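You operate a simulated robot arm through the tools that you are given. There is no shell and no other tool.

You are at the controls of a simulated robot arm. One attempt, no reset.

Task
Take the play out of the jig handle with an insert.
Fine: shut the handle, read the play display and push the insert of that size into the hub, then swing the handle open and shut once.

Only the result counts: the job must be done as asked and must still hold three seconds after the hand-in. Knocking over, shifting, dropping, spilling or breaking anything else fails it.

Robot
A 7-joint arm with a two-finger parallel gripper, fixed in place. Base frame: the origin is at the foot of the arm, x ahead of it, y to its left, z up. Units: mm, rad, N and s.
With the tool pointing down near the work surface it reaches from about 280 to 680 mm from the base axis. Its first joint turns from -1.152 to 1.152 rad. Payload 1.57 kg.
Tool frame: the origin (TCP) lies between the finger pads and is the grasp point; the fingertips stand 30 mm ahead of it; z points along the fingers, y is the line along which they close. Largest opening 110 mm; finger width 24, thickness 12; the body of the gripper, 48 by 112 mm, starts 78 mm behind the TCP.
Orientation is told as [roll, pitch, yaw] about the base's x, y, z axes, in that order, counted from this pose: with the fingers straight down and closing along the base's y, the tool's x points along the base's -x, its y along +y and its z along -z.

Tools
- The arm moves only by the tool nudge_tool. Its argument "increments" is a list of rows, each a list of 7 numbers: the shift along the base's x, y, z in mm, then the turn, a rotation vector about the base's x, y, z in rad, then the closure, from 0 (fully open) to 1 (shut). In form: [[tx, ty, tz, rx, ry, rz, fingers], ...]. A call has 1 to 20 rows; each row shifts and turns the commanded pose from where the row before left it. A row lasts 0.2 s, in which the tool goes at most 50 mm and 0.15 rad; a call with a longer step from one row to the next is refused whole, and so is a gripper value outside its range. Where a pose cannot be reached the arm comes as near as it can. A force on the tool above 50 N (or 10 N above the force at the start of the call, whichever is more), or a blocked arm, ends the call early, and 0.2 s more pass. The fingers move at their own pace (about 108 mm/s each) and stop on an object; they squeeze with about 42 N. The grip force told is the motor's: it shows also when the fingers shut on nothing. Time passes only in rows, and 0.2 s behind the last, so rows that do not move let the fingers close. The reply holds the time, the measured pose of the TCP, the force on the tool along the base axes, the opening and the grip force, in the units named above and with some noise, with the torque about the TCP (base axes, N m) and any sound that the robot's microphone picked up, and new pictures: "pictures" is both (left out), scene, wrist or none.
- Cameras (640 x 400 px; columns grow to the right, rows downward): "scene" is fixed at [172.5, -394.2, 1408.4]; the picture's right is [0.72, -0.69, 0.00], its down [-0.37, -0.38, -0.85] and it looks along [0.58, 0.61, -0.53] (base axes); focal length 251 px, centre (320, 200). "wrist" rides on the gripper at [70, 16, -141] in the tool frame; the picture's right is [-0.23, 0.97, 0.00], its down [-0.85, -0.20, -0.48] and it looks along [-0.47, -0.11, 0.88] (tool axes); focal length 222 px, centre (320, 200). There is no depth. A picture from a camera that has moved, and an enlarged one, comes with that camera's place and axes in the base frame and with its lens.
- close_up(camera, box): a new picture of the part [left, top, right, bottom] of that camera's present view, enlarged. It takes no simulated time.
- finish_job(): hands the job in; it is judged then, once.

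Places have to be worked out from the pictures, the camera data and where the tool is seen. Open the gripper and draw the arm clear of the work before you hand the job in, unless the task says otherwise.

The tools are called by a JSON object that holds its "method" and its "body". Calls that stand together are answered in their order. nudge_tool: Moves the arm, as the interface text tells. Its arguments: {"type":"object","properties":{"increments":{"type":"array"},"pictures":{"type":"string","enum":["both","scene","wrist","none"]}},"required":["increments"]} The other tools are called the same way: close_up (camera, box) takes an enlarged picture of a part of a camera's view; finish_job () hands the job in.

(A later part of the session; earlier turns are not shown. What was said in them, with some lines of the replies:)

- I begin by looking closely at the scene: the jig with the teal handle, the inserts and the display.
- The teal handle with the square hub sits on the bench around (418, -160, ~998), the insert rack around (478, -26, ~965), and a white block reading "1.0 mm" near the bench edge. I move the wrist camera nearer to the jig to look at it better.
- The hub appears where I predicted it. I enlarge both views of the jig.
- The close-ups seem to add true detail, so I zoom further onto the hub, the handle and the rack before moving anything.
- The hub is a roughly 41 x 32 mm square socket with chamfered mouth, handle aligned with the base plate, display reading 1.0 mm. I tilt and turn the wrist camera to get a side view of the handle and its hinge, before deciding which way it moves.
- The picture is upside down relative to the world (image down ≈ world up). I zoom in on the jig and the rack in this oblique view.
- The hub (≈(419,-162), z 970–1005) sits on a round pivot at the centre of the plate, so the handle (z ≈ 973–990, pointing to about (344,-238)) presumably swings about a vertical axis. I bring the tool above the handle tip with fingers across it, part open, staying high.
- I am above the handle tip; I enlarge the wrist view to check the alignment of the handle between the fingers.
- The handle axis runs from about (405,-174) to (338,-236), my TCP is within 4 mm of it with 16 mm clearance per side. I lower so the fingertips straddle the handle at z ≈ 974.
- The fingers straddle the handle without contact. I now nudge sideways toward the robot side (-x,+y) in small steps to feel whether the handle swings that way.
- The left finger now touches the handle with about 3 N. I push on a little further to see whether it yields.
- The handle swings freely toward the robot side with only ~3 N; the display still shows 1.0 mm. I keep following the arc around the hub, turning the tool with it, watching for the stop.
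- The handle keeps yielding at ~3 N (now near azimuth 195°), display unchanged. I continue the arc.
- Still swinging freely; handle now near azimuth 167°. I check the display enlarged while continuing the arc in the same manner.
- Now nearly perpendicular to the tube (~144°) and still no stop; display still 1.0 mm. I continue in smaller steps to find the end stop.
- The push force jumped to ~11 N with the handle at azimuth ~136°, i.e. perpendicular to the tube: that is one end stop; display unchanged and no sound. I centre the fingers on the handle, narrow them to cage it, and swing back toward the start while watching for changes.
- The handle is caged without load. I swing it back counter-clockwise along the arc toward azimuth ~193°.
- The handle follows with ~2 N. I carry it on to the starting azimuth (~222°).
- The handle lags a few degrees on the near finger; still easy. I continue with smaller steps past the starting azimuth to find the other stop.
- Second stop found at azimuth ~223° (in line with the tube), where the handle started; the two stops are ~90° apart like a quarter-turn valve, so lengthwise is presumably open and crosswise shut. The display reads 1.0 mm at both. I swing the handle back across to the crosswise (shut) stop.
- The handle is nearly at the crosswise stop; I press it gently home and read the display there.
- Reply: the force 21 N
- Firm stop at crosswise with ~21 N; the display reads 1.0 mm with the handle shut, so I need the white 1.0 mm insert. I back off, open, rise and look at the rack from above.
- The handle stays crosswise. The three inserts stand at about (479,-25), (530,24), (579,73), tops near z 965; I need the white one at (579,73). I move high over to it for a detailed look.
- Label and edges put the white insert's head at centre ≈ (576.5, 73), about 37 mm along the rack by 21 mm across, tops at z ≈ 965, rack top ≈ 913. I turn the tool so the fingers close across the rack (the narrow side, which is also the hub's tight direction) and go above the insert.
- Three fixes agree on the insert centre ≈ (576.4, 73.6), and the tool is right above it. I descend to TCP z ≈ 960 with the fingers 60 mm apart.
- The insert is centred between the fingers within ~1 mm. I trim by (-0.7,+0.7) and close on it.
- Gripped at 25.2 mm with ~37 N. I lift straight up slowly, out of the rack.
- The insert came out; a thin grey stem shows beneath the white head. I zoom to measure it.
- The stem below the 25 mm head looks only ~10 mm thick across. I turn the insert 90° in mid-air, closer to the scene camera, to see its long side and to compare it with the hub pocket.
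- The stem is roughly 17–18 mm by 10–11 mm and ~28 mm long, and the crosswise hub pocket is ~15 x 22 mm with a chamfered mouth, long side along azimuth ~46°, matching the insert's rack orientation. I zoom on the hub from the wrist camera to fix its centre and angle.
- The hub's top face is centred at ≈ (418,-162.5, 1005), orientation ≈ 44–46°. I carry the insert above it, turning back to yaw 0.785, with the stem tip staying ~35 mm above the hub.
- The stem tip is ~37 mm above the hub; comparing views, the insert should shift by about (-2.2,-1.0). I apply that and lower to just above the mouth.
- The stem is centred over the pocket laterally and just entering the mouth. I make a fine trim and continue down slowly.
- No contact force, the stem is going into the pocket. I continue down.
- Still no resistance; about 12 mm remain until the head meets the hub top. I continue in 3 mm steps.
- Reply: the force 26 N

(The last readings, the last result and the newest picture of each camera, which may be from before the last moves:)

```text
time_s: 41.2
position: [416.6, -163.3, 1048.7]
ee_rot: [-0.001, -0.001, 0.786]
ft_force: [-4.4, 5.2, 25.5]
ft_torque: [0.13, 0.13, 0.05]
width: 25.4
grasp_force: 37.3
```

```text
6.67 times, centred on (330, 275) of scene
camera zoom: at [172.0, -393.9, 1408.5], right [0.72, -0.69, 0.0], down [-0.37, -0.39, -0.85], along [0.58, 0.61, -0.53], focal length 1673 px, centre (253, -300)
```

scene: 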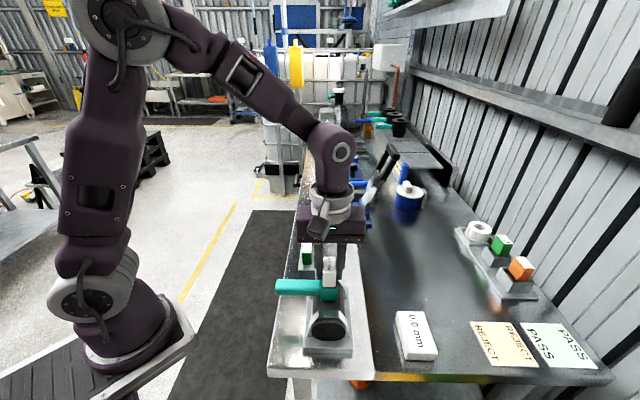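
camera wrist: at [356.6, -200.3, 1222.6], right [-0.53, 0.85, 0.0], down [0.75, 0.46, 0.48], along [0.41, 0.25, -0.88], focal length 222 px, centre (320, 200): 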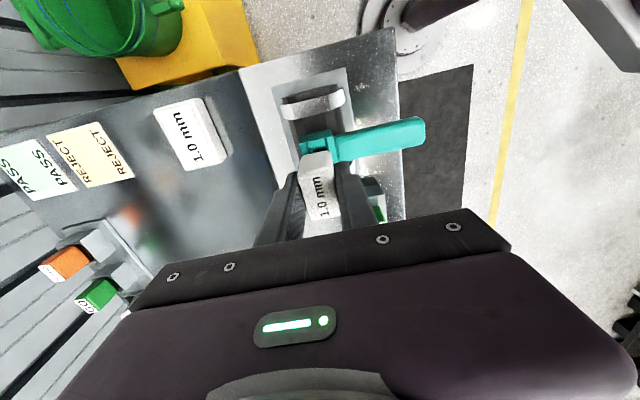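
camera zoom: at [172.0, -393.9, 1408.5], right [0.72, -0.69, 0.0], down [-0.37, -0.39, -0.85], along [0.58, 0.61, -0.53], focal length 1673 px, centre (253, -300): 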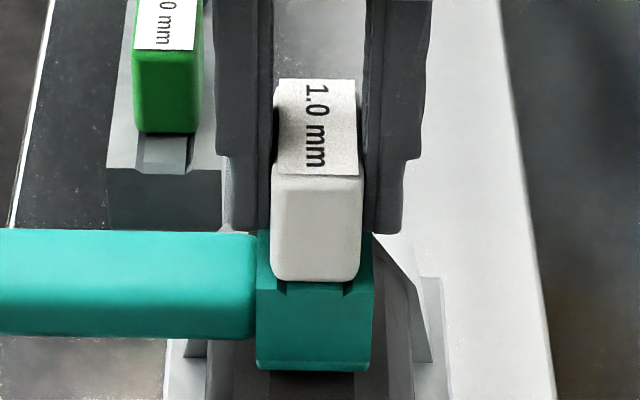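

Contact force of 25 N appeared, and the display seems to have changed. I zoom on the display and the insert.

{"method": "close_up", "body": {"camera": "scene", "box": [380, 300, 450, 370]}}

{"method": "close_up", "body": {"camera": "scene", "box": [315, 260, 350, 302]}}

{"method": "close_up", "body": {"camera": "wrist", "box": [270, 110, 370, 210]}}

```text
5.71 times, centred on (415, 335) of scene
camera zoom: at [172.0, -393.9, 1408.5], right [0.72, -0.69, 0.0], down [-0.37, -0.39, -0.85], along [0.58, 0.61, -0.53], focal length 1434 px, centre (-223, -571)
```

zoom: 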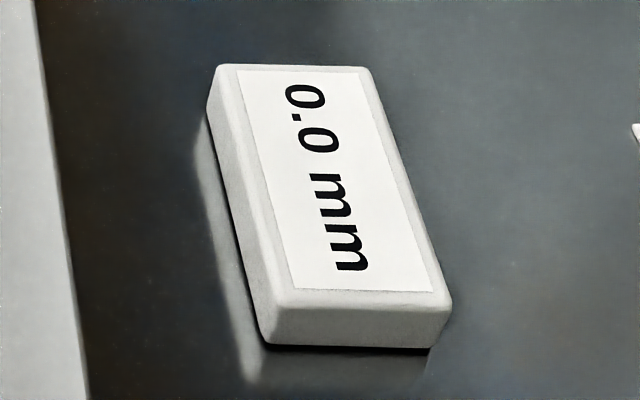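

```text
9.52 times, centred on (332, 281) of scene
camera zoom: at [172.0, -393.9, 1408.5], right [0.72, -0.69, 0.0], down [-0.37, -0.39, -0.85], along [0.58, 0.61, -0.53], focal length 2390 px, centre (201, -571)
```

zoom: 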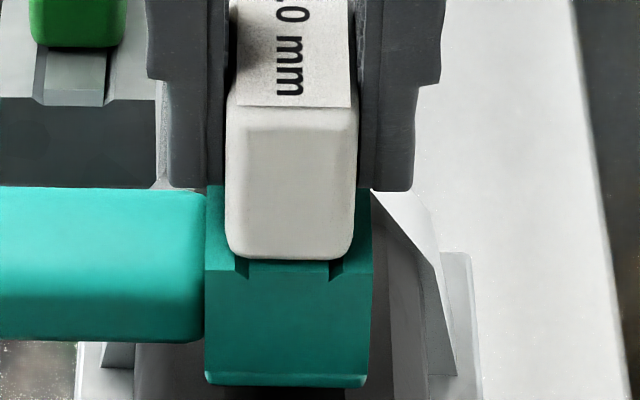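

```text
4.00 times, centred on (320, 160) of wrist
camera zoom: at [355.4, -200.5, 1188.7], right [-0.53, 0.85, 0.0], down [0.74, 0.46, 0.48], along [0.41, 0.25, -0.88], focal length 888 px, centre (320, 360)
```

zoom: 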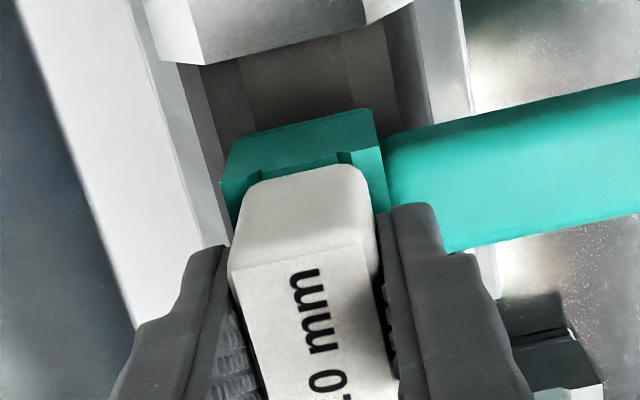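

The display now reads 0.0 mm, so the 1.0 mm insert has taken out the play. I press about 1 mm further to make sure it is fully home.

{"method": "nudge_tool", "body": {"increments": [[0, 0, -0.6, 0, 0, 0, 1.0], [0, 0, -0.6, 0, 0, 0, 1.0], [0, 0, 0, 0, 0, 0, 1.0]], "pictures": "scene"}}

{"method": "close_up", "body": {"camera": "scene", "box": [315, 260, 350, 302]}}

```text
time_s: 42.0
position: [416.3, -163.2, 1046.7]
ee_rot: [-0.002, -0.003, 0.787]
ft_force: [-0.8, 4.0, 25.6]
ft_torque: [0.14, 0.07, 0.04]
width: 25.3
grasp_force: 36.6
```

scene: 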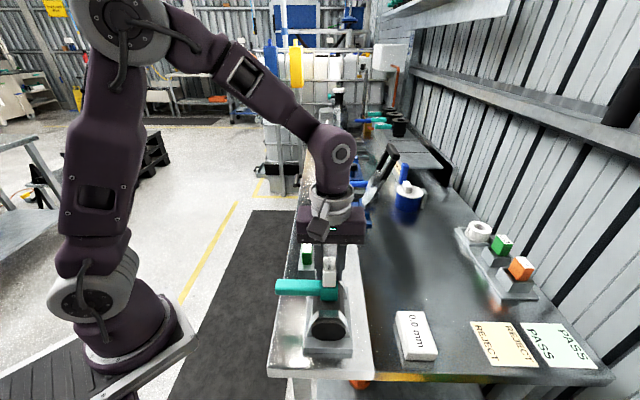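

```text
9.52 times, centred on (332, 281) of scene
camera zoom: at [172.1, -394.0, 1408.5], right [0.72, -0.69, 0.0], down [-0.37, -0.39, -0.85], along [0.58, 0.61, -0.53], focal length 2390 px, centre (201, -571)
```

zoom: 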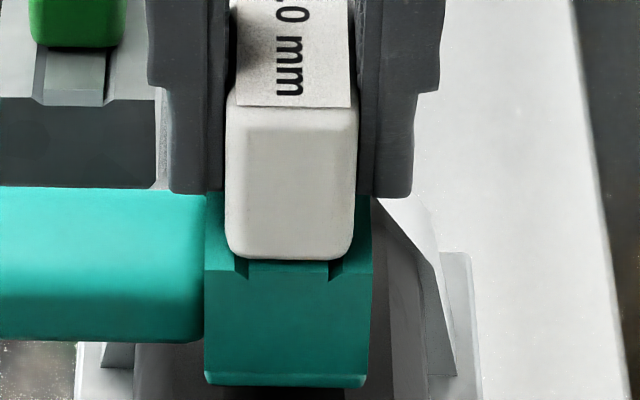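

The insert did not move any further while the pads slipped slightly at ~25 N, and its head sits flush on the hub: it is fully home. I open the fingers and rise.

{"method": "nudge_tool", "body": {"increments": [[0, 0, 1, 0, 0, 0, 0.9], [0, 0, 0, 0, 0, 0, 0.7], [0, 0, 0, 0, 0, 0, 0.5], [0, 0, 0, 0, 0, 0, 0.45], [0, 0, 15, 0, 0, 0, 0.45], [0, 0, 30, 0, 0, 0, 0.45], [0, 0, 30, 0, 0, 0, 0.45]], "pictures": "both"}}

{"method": "close_up", "body": {"camera": "scene", "box": [265, 240, 365, 340]}}

{"method": "close_up", "body": {"camera": "wrist", "box": [270, 90, 430, 220]}}

{"method": "close_up", "body": {"camera": "scene", "box": [380, 300, 450, 370]}}

```text
time_s: 43.6
position: [417.8, -163.1, 1122.4]
ee_rot: [0.002, -0.002, 0.785]
ft_force: [-0.1, -0.2, 0.2]
ft_torque: [0.01, 0.0, 0.0]
width: 60.3
grasp_force: 0.0
camera wrist: at [356.1, -199.9, 1263.0], right [-0.53, 0.85, 0.0], down [0.75, 0.46, 0.48], along [0.41, 0.25, -0.88], focal length 222 px, centre (320, 200)
```

scene: 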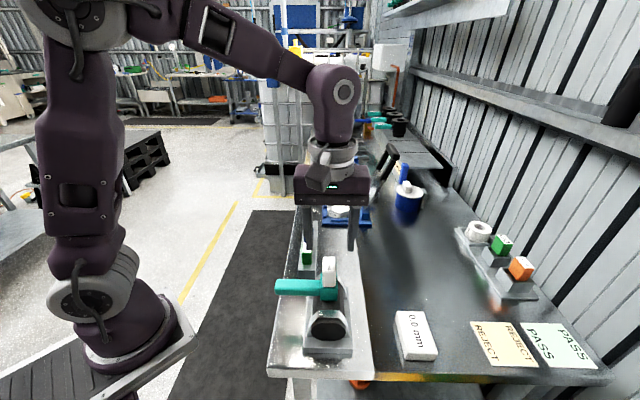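
wrist: 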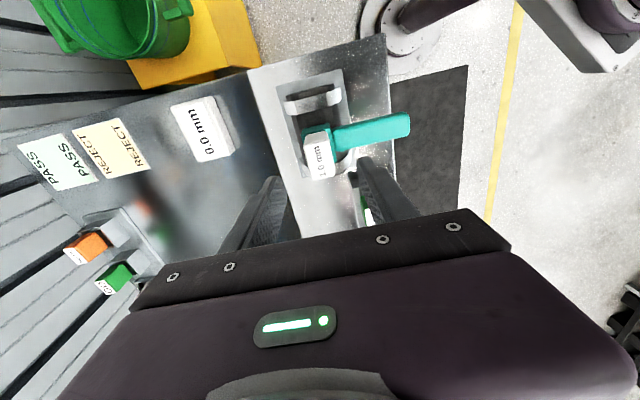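

```text
4.00 times, centred on (315, 290) of scene
camera zoom: at [172.5, -394.2, 1408.4], right [0.72, -0.69, 0.0], down [-0.37, -0.38, -0.85], along [0.58, 0.61, -0.53], focal length 1004 px, centre (340, -160)
```

zoom: 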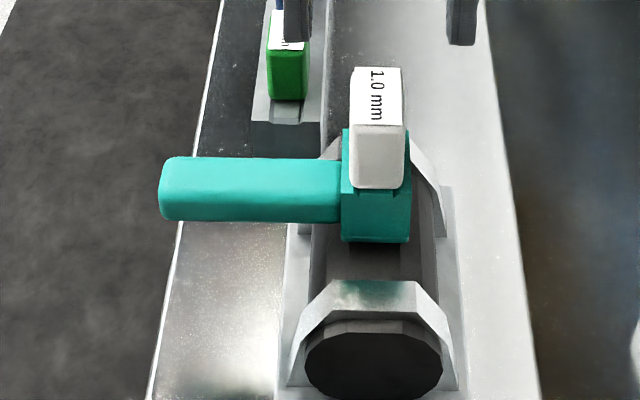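

```text
3.08 times, centred on (350, 155) of wrist
camera zoom: at [356.1, -199.9, 1263.0], right [-0.53, 0.85, 0.0], down [0.75, 0.46, 0.48], along [0.41, 0.25, -0.88], focal length 684 px, centre (228, 338)
```

zoom: 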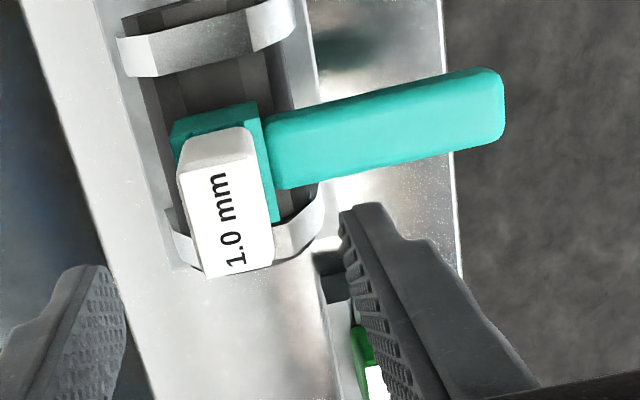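

```text
5.71 times, centred on (415, 335) of scene
camera zoom: at [172.5, -394.2, 1408.4], right [0.72, -0.69, 0.0], down [-0.37, -0.38, -0.85], along [0.58, 0.61, -0.53], focal length 1434 px, centre (-223, -571)
```

zoom: 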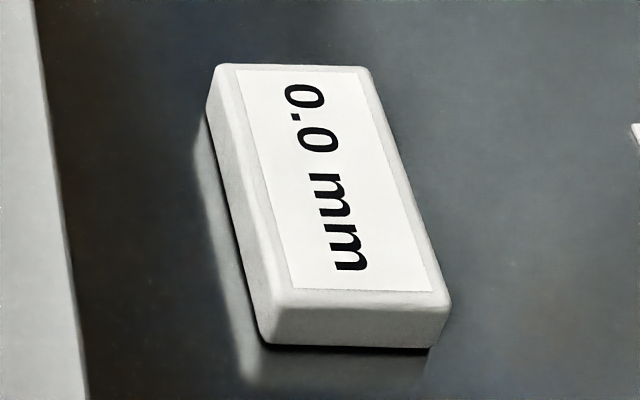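

The insert stands seated, display 0.0 mm, handle still crosswise. Now I turn the tool back and move above the handle's outer part at azimuth 136°, staying above the insert's top (~1050).

{"method": "nudge_tool", "body": {"increments": [[-5.7, 5.65, 0, 0, 0, -0.1412, 0.45], [-5.7, 5.65, 0, 0, 0, -0.1412, 0.45], [-5.7, 5.65, 0, 0, 0, -0.1412, 0.45], [-5.7, 5.65, 0, 0, 0, -0.1412, 0.45], [-5.7, 5.65, 0, 0, 0, -0.1412, 0.45], [-5.7, 5.65, 0, 0, 0, -0.1412, 0.45], [-5.7, 5.65, 0, 0, 0, -0.1412, 0.45], [-5.7, 5.65, 0, 0, 0, -0.1412, 0.45], [-5.7, 5.65, 0, 0, 0, -0.1412, 0.45], [-5.7, 5.65, 0, 0, 0, -0.1412, 0.45], [-5.7, 5.65, 0, 0, 0, -0.1412, 0.45]], "pictures": "both"}}

{"method": "close_up", "body": {"camera": "wrist", "box": [260, 100, 400, 240]}}

```text
time_s: 46.0
position: [353.6, -100.7, 1121.6]
ee_rot: [-0.002, -0.001, -0.77]
ft_force: [-0.1, 0.3, -0.1]
ft_torque: [-0.01, -0.04, 0.01]
width: 60.7
grasp_force: 0.1
camera wrist: at [315.2, -39.9, 1262.5], right [0.84, 0.54, 0.0], down [0.47, -0.74, 0.48], along [0.26, -0.4, -0.88], focal length 222 px, centre (320, 200)
```

scene: 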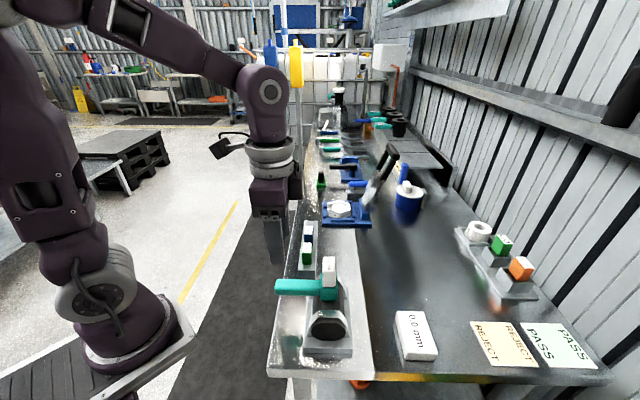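
wrist: 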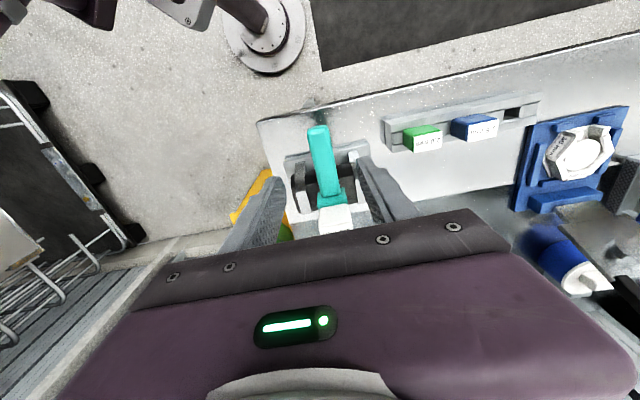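

```text
2.86 times, centred on (330, 170) of wrist
camera zoom: at [315.2, -39.9, 1262.5], right [0.84, 0.54, 0.0], down [0.47, -0.74, 0.48], along [0.26, -0.4, -0.88], focal length 635 px, centre (291, 286)
```

zoom: 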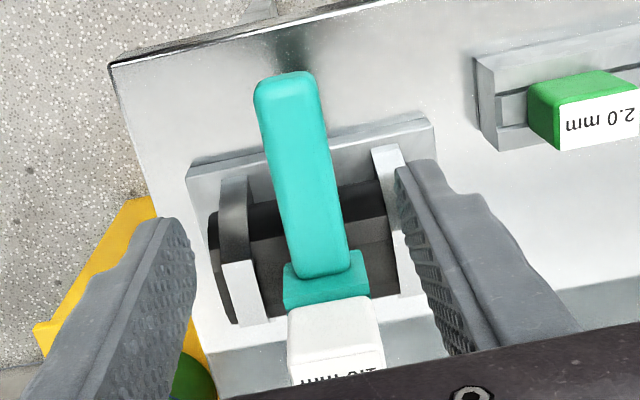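

The handle axis passes within ~2 mm of the TCP. I descend to straddle the handle (fingertips z ≈ 973) and narrow the fingers to cage it.

{"method": "nudge_tool", "body": {"increments": [[0, 0, -30, 0, 0, 0, 0.45], [0, 0, -30, 0, 0, 0, 0.45], [0, 0, -25, 0, 0, 0, 0.45], [0, 0, -18, 0, 0, 0, 0.45], [0, 0, -15, 0, 0, 0, 0.45], [0, 0, 0, 0, 0, 0, 0.6], [0, 0, 0, 0, 0, 0, 0.65], [0, 0, 0, 0, 0, 0, 0.65]], "pictures": "both"}}

{"method": "close_up", "body": {"camera": "scene", "box": [265, 240, 365, 340]}}

```text
time_s: 47.8
position: [355.0, -101.0, 1004.5]
ee_rot: [0.0, -0.002, -0.769]
ft_force: [-0.5, 1.1, 0.3]
ft_torque: [0.03, 0.02, 0.03]
width: 38.4
grasp_force: 0.0
camera wrist: at [315.2, -39.6, 1145.1], right [0.84, 0.54, 0.0], down [0.48, -0.74, 0.48], along [0.26, -0.4, -0.88], focal length 222 px, centre (320, 200)
```

scene: 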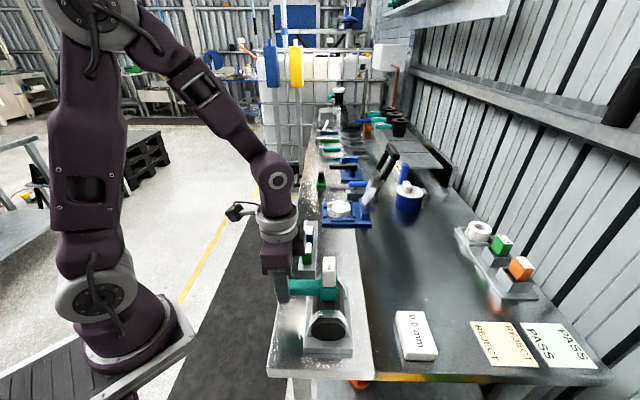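
wrist: 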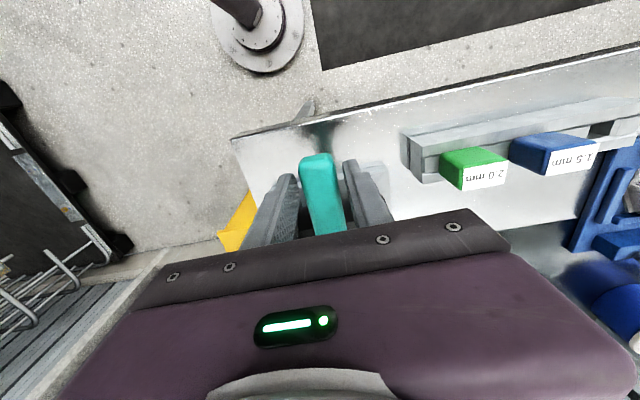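

```text
4.00 times, centred on (315, 290) of scene
camera zoom: at [172.5, -394.2, 1408.4], right [0.72, -0.69, 0.0], down [-0.37, -0.38, -0.85], along [0.58, 0.61, -0.53], focal length 1004 px, centre (340, -160)
```

zoom: 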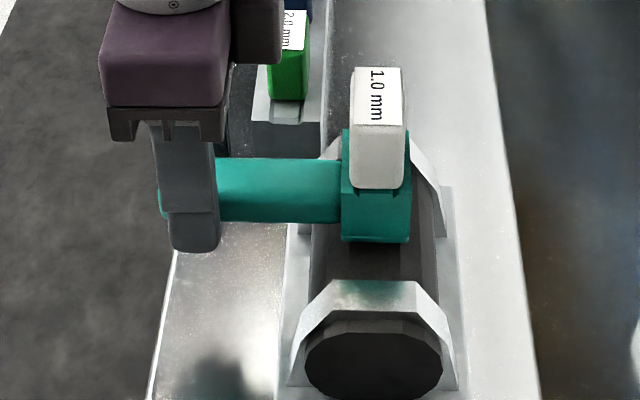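

The handle is caged with no load and the insert clears the gripper. I swing the handle open counter-clockwise along the arc (10 rows), watching the insert and the display.

{"method": "nudge_tool", "body": {"increments": [[-5.8, -6.6, 0, 0, 0, 0.1, 0.65], [-5.1, -7.2, 0, 0, 0, 0.1, 0.65], [-4.4, -7.7, 0, 0, 0, 0.1, 0.65], [-3.6, -8.1, 0, 0, 0, 0.1, 0.65], [-2.8, -8.4, 0, 0, 0, 0.1, 0.65], [-1.9, -8.6, 0, 0, 0, 0.1, 0.65], [-1.04, -8.8, 0, 0, 0, 0.1, 0.65], [-0.15, -8.8, 0, 0, 0, 0.1, 0.65], [0.7, -8.8, 0, 0, 0, 0.1, 0.65], [1.6, -8.7, 0, 0, 0, 0.1, 0.65]], "pictures": "both"}}

{"method": "close_up", "body": {"camera": "scene", "box": [265, 240, 465, 370]}}

```text
time_s: 50.0
position: [332.1, -181.7, 1005.1]
ee_rot: [0.001, 0.0, 0.235]
ft_force: [-0.1, 1.6, -0.2]
ft_torque: [0.04, -0.02, -0.06]
width: 40.1
grasp_force: 0.7
camera wrist: at [260.0, -182.6, 1144.9], right [0.0, 1.0, 0.0], down [0.88, 0.0, 0.48], along [0.48, 0.0, -0.88], focal length 222 px, centre (320, 200)
```

scene: 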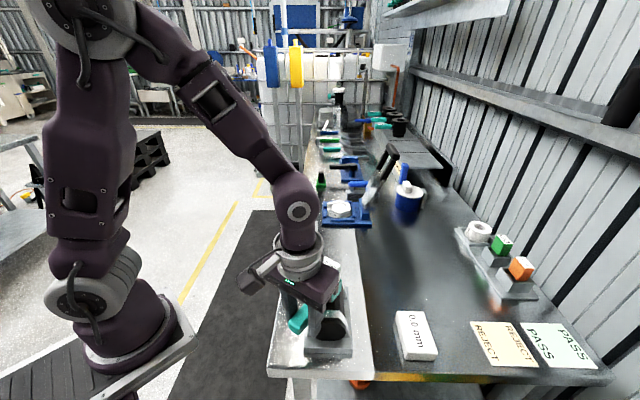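
wrist: 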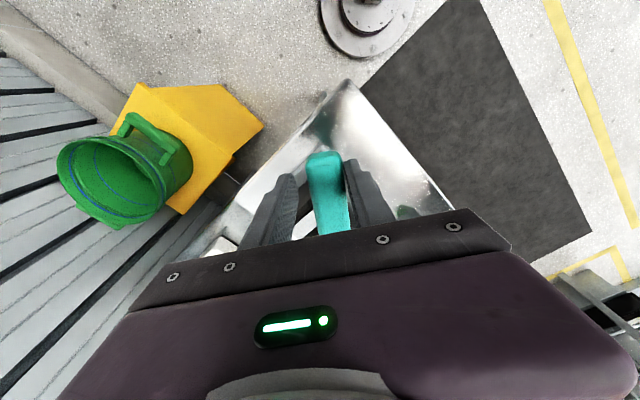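

```text
3.08 times, centred on (365, 305) of scene
camera zoom: at [172.5, -394.2, 1408.4], right [0.72, -0.69, 0.0], down [-0.37, -0.38, -0.85], along [0.58, 0.61, -0.53], focal length 772 px, centre (182, -123)
```

zoom: 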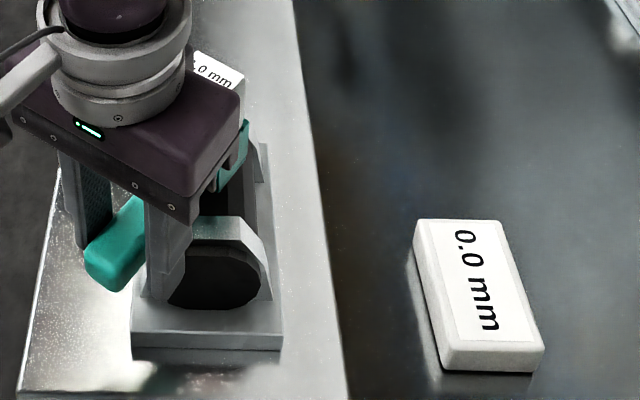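

The handle swings with the insert in place, display stays 0.0 mm. I continue to the lengthwise (open) end.

{"method": "nudge_tool", "body": {"increments": [[2.5, -8.5, 0, 0, 0, 0.1, 0.65], [3.3, -8.2, 0, 0, 0, 0.1, 0.65], [4.1, -7.8, 0, 0, 0, 0.1, 0.65], [4.86, -7.4, 0, 0, 0, 0.1, 0.65], [5.56, -6.86, 0, 0, 0, 0.1, 0.65], [3.0, -3.2, 0, 0, 0, 0.05, 0.65], [3.15, -3.05, 0, 0, 0, 0.05, 0.65], [2.0, -1.8, 0, 0, 0, 0.03, 0.65]], "pictures": "both"}}

{"method": "close_up", "body": {"camera": "scene", "box": [265, 240, 465, 370]}}

```text
time_s: 51.8
position: [359.7, -228.4, 1004.2]
ee_rot: [0.002, -0.001, 0.865]
ft_force: [-2.1, 4.3, -0.8]
ft_torque: [0.05, 0.03, -0.11]
width: 42.5
grasp_force: 2.7
camera wrist: at [302.6, -270.7, 1144.8], right [-0.59, 0.81, 0.0], down [0.71, 0.52, 0.48], along [0.38, 0.29, -0.88], focal length 222 px, centre (320, 200)
```

scene: 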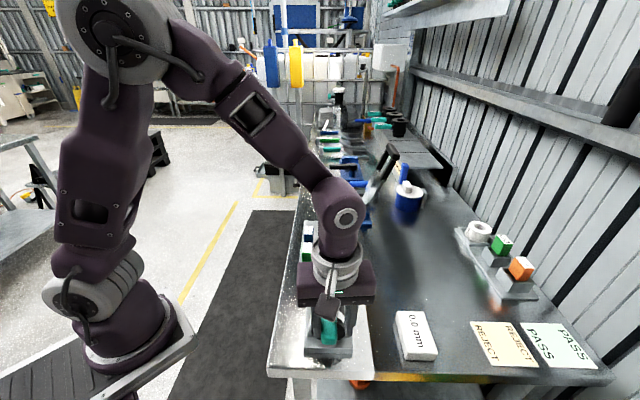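
wrist: 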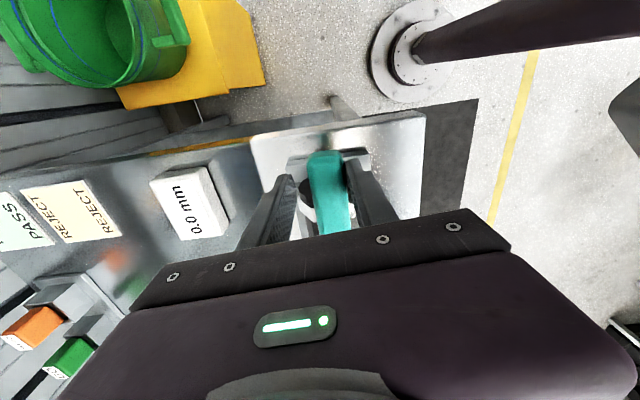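

```text
3.08 times, centred on (365, 305) of scene
camera zoom: at [172.4, -394.1, 1408.4], right [0.72, -0.69, 0.0], down [-0.37, -0.39, -0.85], along [0.58, 0.61, -0.53], focal length 772 px, centre (182, -123)
```

zoom: 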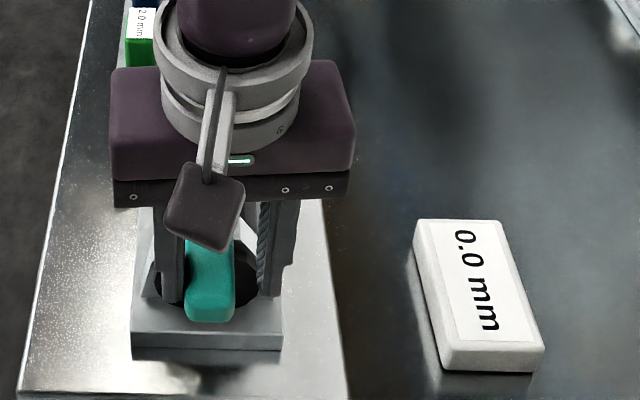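

The lengthwise stop is being touched (~5 N). One small step to be sure it is fully open.

{"method": "nudge_tool", "body": {"increments": [[2.2, -1.9, 0, 0, 0, 0.03, 0.65], [2.2, -1.8, 0, 0, 0, 0.03, 0.65]], "pictures": "scene"}}

```text
time_s: 52.4
position: [363.2, -231.4, 1003.5]
ee_rot: [0.004, -0.002, 0.921]
ft_force: [-7.4, 17.5, -0.4]
ft_torque: [0.12, 0.04, -0.46]
width: 52.8
grasp_force: 8.1
```

scene: 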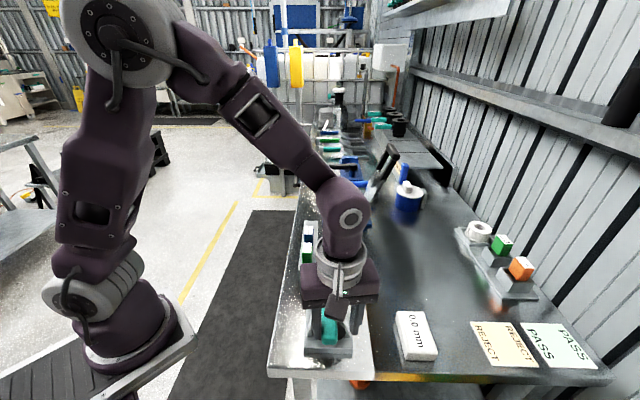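

Firmly open (~19 N at the stop), display still 0.0. Now I swing the handle back to the crosswise (shut) position along the same arc.

{"method": "nudge_tool", "body": {"increments": [[-4.0, 2.2, 0, 0, 0, -0.05, 0.65], [-6.4, 5.8, 0, 0, 0, -0.0972, 0.65], [-5.75, 6.3, 0, 0, 0, -0.0972, 0.65], [-5.15, 6.9, 0, 0, 0, -0.0972, 0.65], [-4.4, 7.4, 0, 0, 0, -0.0972, 0.65], [-3.7, 7.8, 0, 0, 0, -0.0972, 0.65], [-2.9, 8.0, 0, 0, 0, -0.0972, 0.65], [-2.1, 8.4, 0, 0, 0, -0.0972, 0.65], [-1.3, 8.45, 0, 0, 0, -0.0972, 0.65], [-0.5, 8.55, 0, 0, 0, -0.0972, 0.65], [0.4, 8.6, 0, 0, 0, -0.0972, 0.65], [1.2, 8.5, 0, 0, 0, -0.0972, 0.65], [2.0, 8.4, 0, 0, 0, -0.0972, 0.65], [2.8, 8.1, 0, 0, 0, -0.0972, 0.65], [3.6, 7.8, 0, 0, 0, -0.0972, 0.65], [4.3, 7.4, 0, 0, 0, -0.0972, 0.65], [5.0, 7.0, 0, 0, 0, -0.0972, 0.65], [5.7, 6.4, 0, 0, 0, -0.0972, 0.65]], "pictures": "both"}}

{"method": "close_up", "body": {"camera": "scene", "box": [265, 240, 465, 370]}}

```text
time_s: 56.2
position: [353.2, -100.4, 1004.3]
ee_rot: [0.0, -0.001, -0.782]
ft_force: [-0.7, -0.7, 0.1]
ft_torque: [0.02, 0.0, 0.04]
width: 40.4
grasp_force: 1.2
camera wrist: at [315.4, -39.7, 1144.9], right [0.85, 0.53, 0.0], down [0.47, -0.74, 0.48], along [0.25, -0.41, -0.88], focal length 222 px, centre (320, 200)
```

scene: 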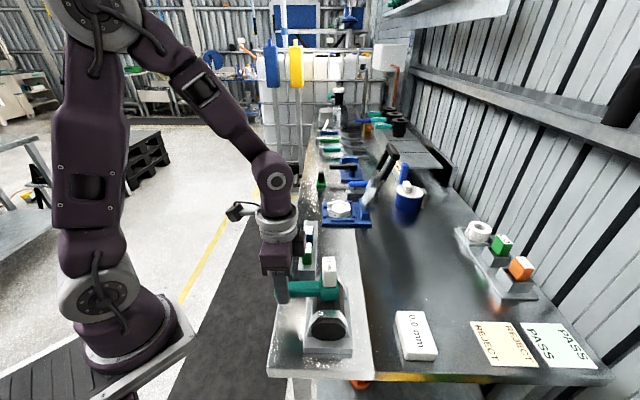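
wrist: 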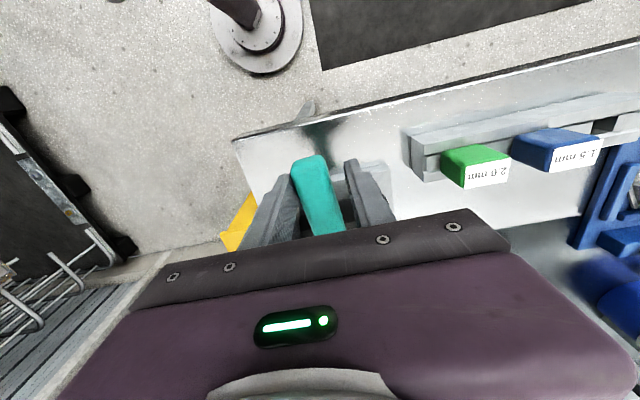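

```text
3.08 times, centred on (365, 305) of scene
camera zoom: at [172.5, -394.3, 1408.4], right [0.72, -0.69, 0.0], down [-0.37, -0.38, -0.85], along [0.58, 0.61, -0.53], focal length 772 px, centre (182, -123)
```

zoom: 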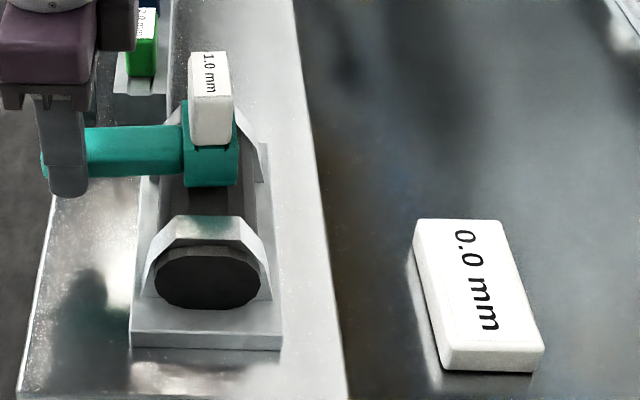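

Nearly crosswise again; I press it gently home to the shut stop.

{"method": "nudge_tool", "body": {"increments": [[3.0, 3.0, 0, 0, 0, -0.03, 0.65], [3.1, 2.9, 0, 0, 0, -0.03, 0.65], [3.2, 2.8, 0, 0, 0, -0.03, 0.65], [0, 0, 0, 0, 0, 0, 0.65]], "pictures": "both"}}

{"method": "close_up", "body": {"camera": "scene", "box": [265, 240, 465, 370]}}

```text
time_s: 57.2
position: [362.4, -93.5, 1004.6]
ee_rot: [0.0, 0.0, -0.87]
ft_force: [-6.7, -14.2, 0.9]
ft_torque: [-0.28, 0.18, 0.35]
width: 51.6
grasp_force: 7.5
camera wrist: at [329.9, -28.6, 1145.1], right [0.89, 0.45, 0.0], down [0.4, -0.78, 0.48], along [0.22, -0.43, -0.88], focal length 222 px, centre (320, 200)
```

scene: 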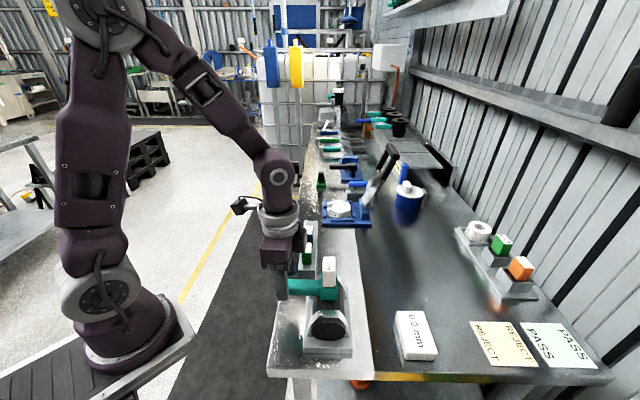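
wrist: 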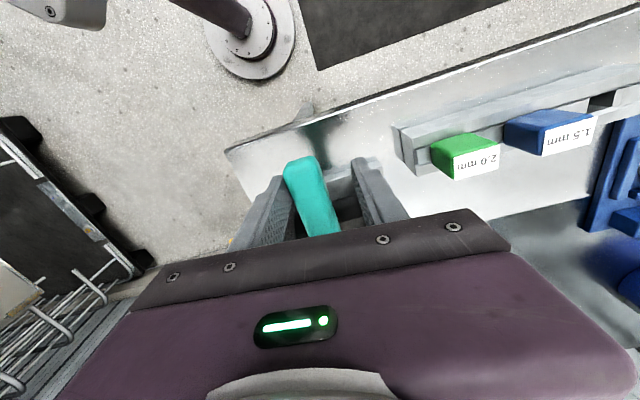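

```text
3.08 times, centred on (365, 305) of scene
camera zoom: at [172.3, -394.6, 1408.3], right [0.72, -0.69, 0.0], down [-0.37, -0.38, -0.85], along [0.58, 0.61, -0.53], focal length 772 px, centre (182, -123)
```

zoom: 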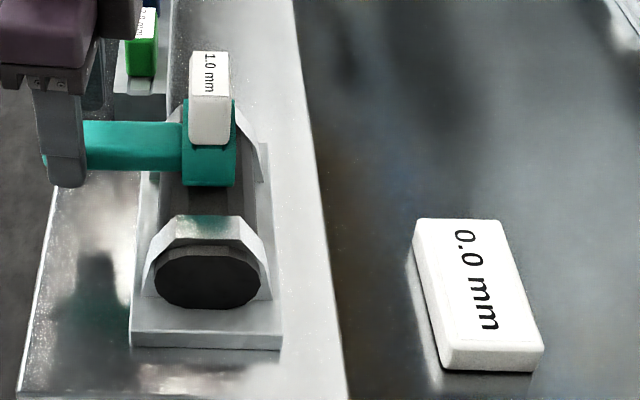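

Handle pressed shut at the stop (~16 N), display 0.0 mm, insert in place. I open the fingers, centre away from the handle and rise clear.

{"method": "nudge_tool", "body": {"increments": [[-3, -2.6, 0, 0, 0, 0, 0.5], [-3, -2.6, 0, 0, 0, 0, 0.4], [-3, -2.4, 0, 0, 0, 0, 0.4], [0, 0, 20, 0, 0, 0, 0.4], [0, 0, 40, 0, 0, 0, 0.4], [0, 0, 40, 0, 0, 0, 0.4], [-5, 10, 40, 0, 0, 0, 0.2], [-5, 15, 40, 0, 0, 0, 0]], "pictures": "both"}}

{"method": "close_up", "body": {"camera": "scene", "box": [265, 240, 465, 370]}}

{"method": "close_up", "body": {"camera": "wrist", "box": [260, 80, 420, 220]}}

```text
time_s: 59.0
position: [343.0, -73.2, 1185.5]
ee_rot: [0.001, -0.003, -0.872]
ft_force: [0.4, -0.2, 0.2]
ft_torque: [-0.01, -0.09, 0.0]
width: 109.9
grasp_force: 0.0
camera wrist: at [310.0, -9.8, 1325.4], right [0.89, 0.45, 0.0], down [0.4, -0.78, 0.48], along [0.22, -0.43, -0.88], focal length 222 px, centre (320, 200)
```

scene: 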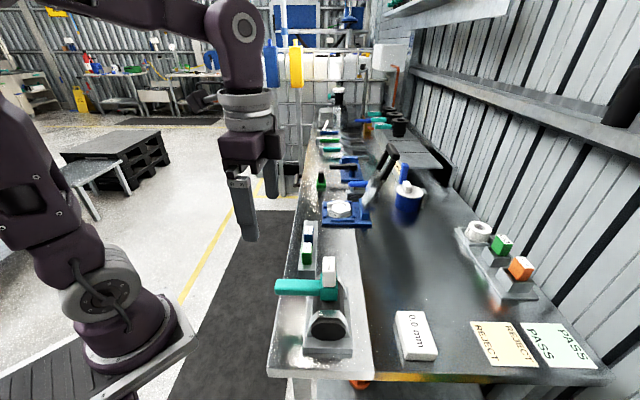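
wrist: 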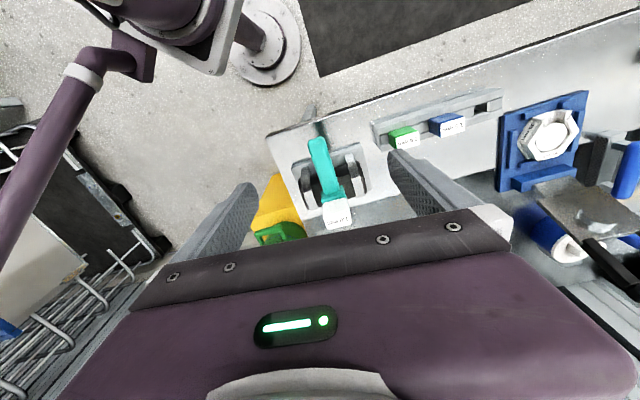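

```text
3.08 times, centred on (365, 305) of scene
camera zoom: at [172.5, -394.2, 1408.4], right [0.72, -0.69, 0.0], down [-0.37, -0.38, -0.85], along [0.58, 0.61, -0.53], focal length 772 px, centre (182, -123)
```

zoom: 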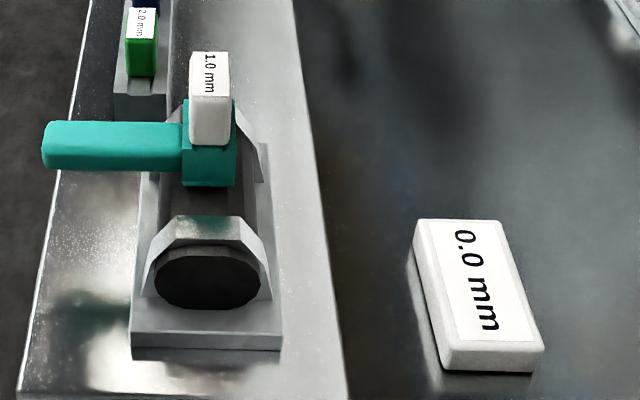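

```text
2.86 times, centred on (340, 150) of wrist
camera zoom: at [310.0, -9.8, 1325.4], right [0.89, 0.45, 0.0], down [0.4, -0.78, 0.48], along [0.22, -0.43, -0.88], focal length 635 px, centre (263, 343)
```

zoom: 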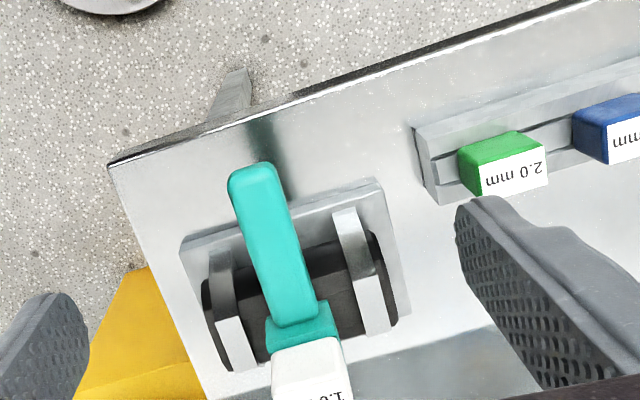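

The white 1.0 mm insert is seated in the hub and the display reads 0.0 mm. The handle has been swung fully open and back, and rests crosswise at its stop. The other inserts are undisturbed, and the gripper is open and well above the work. I hand the job in.

{"method": "finish_job", "body": {}}

```text
The job is handed in.
```

I've handed the job in with the 1.0 mm insert seated in the hub and the play display reading 0.0 mm. I can't fully confirm which end of the handle's travel counts as shut.

- **Reading:** The display showed 1.0 mm at both ends of the handle's travel, so I took the white 1.0 mm insert. It changed to 0.0 mm as soon as the insert was home.
- **Handle:** After the insert went in, I swung the handle once to its lengthwise stop and back to its crosswise stop, and left it there. The insert stayed in place and the display stayed at 0.0 mm.
- **Shut position:** Nothing on the jig marks it. I took crosswise as shut because the handle started lengthwise and the task says to shut it first. A quarter-turn valve also reads that way. If lengthwise is shut, the handle is in the wrong final position.
- **Surroundings:** Nothing else looked moved in the last pictures. The gripper is open and clear of the work.
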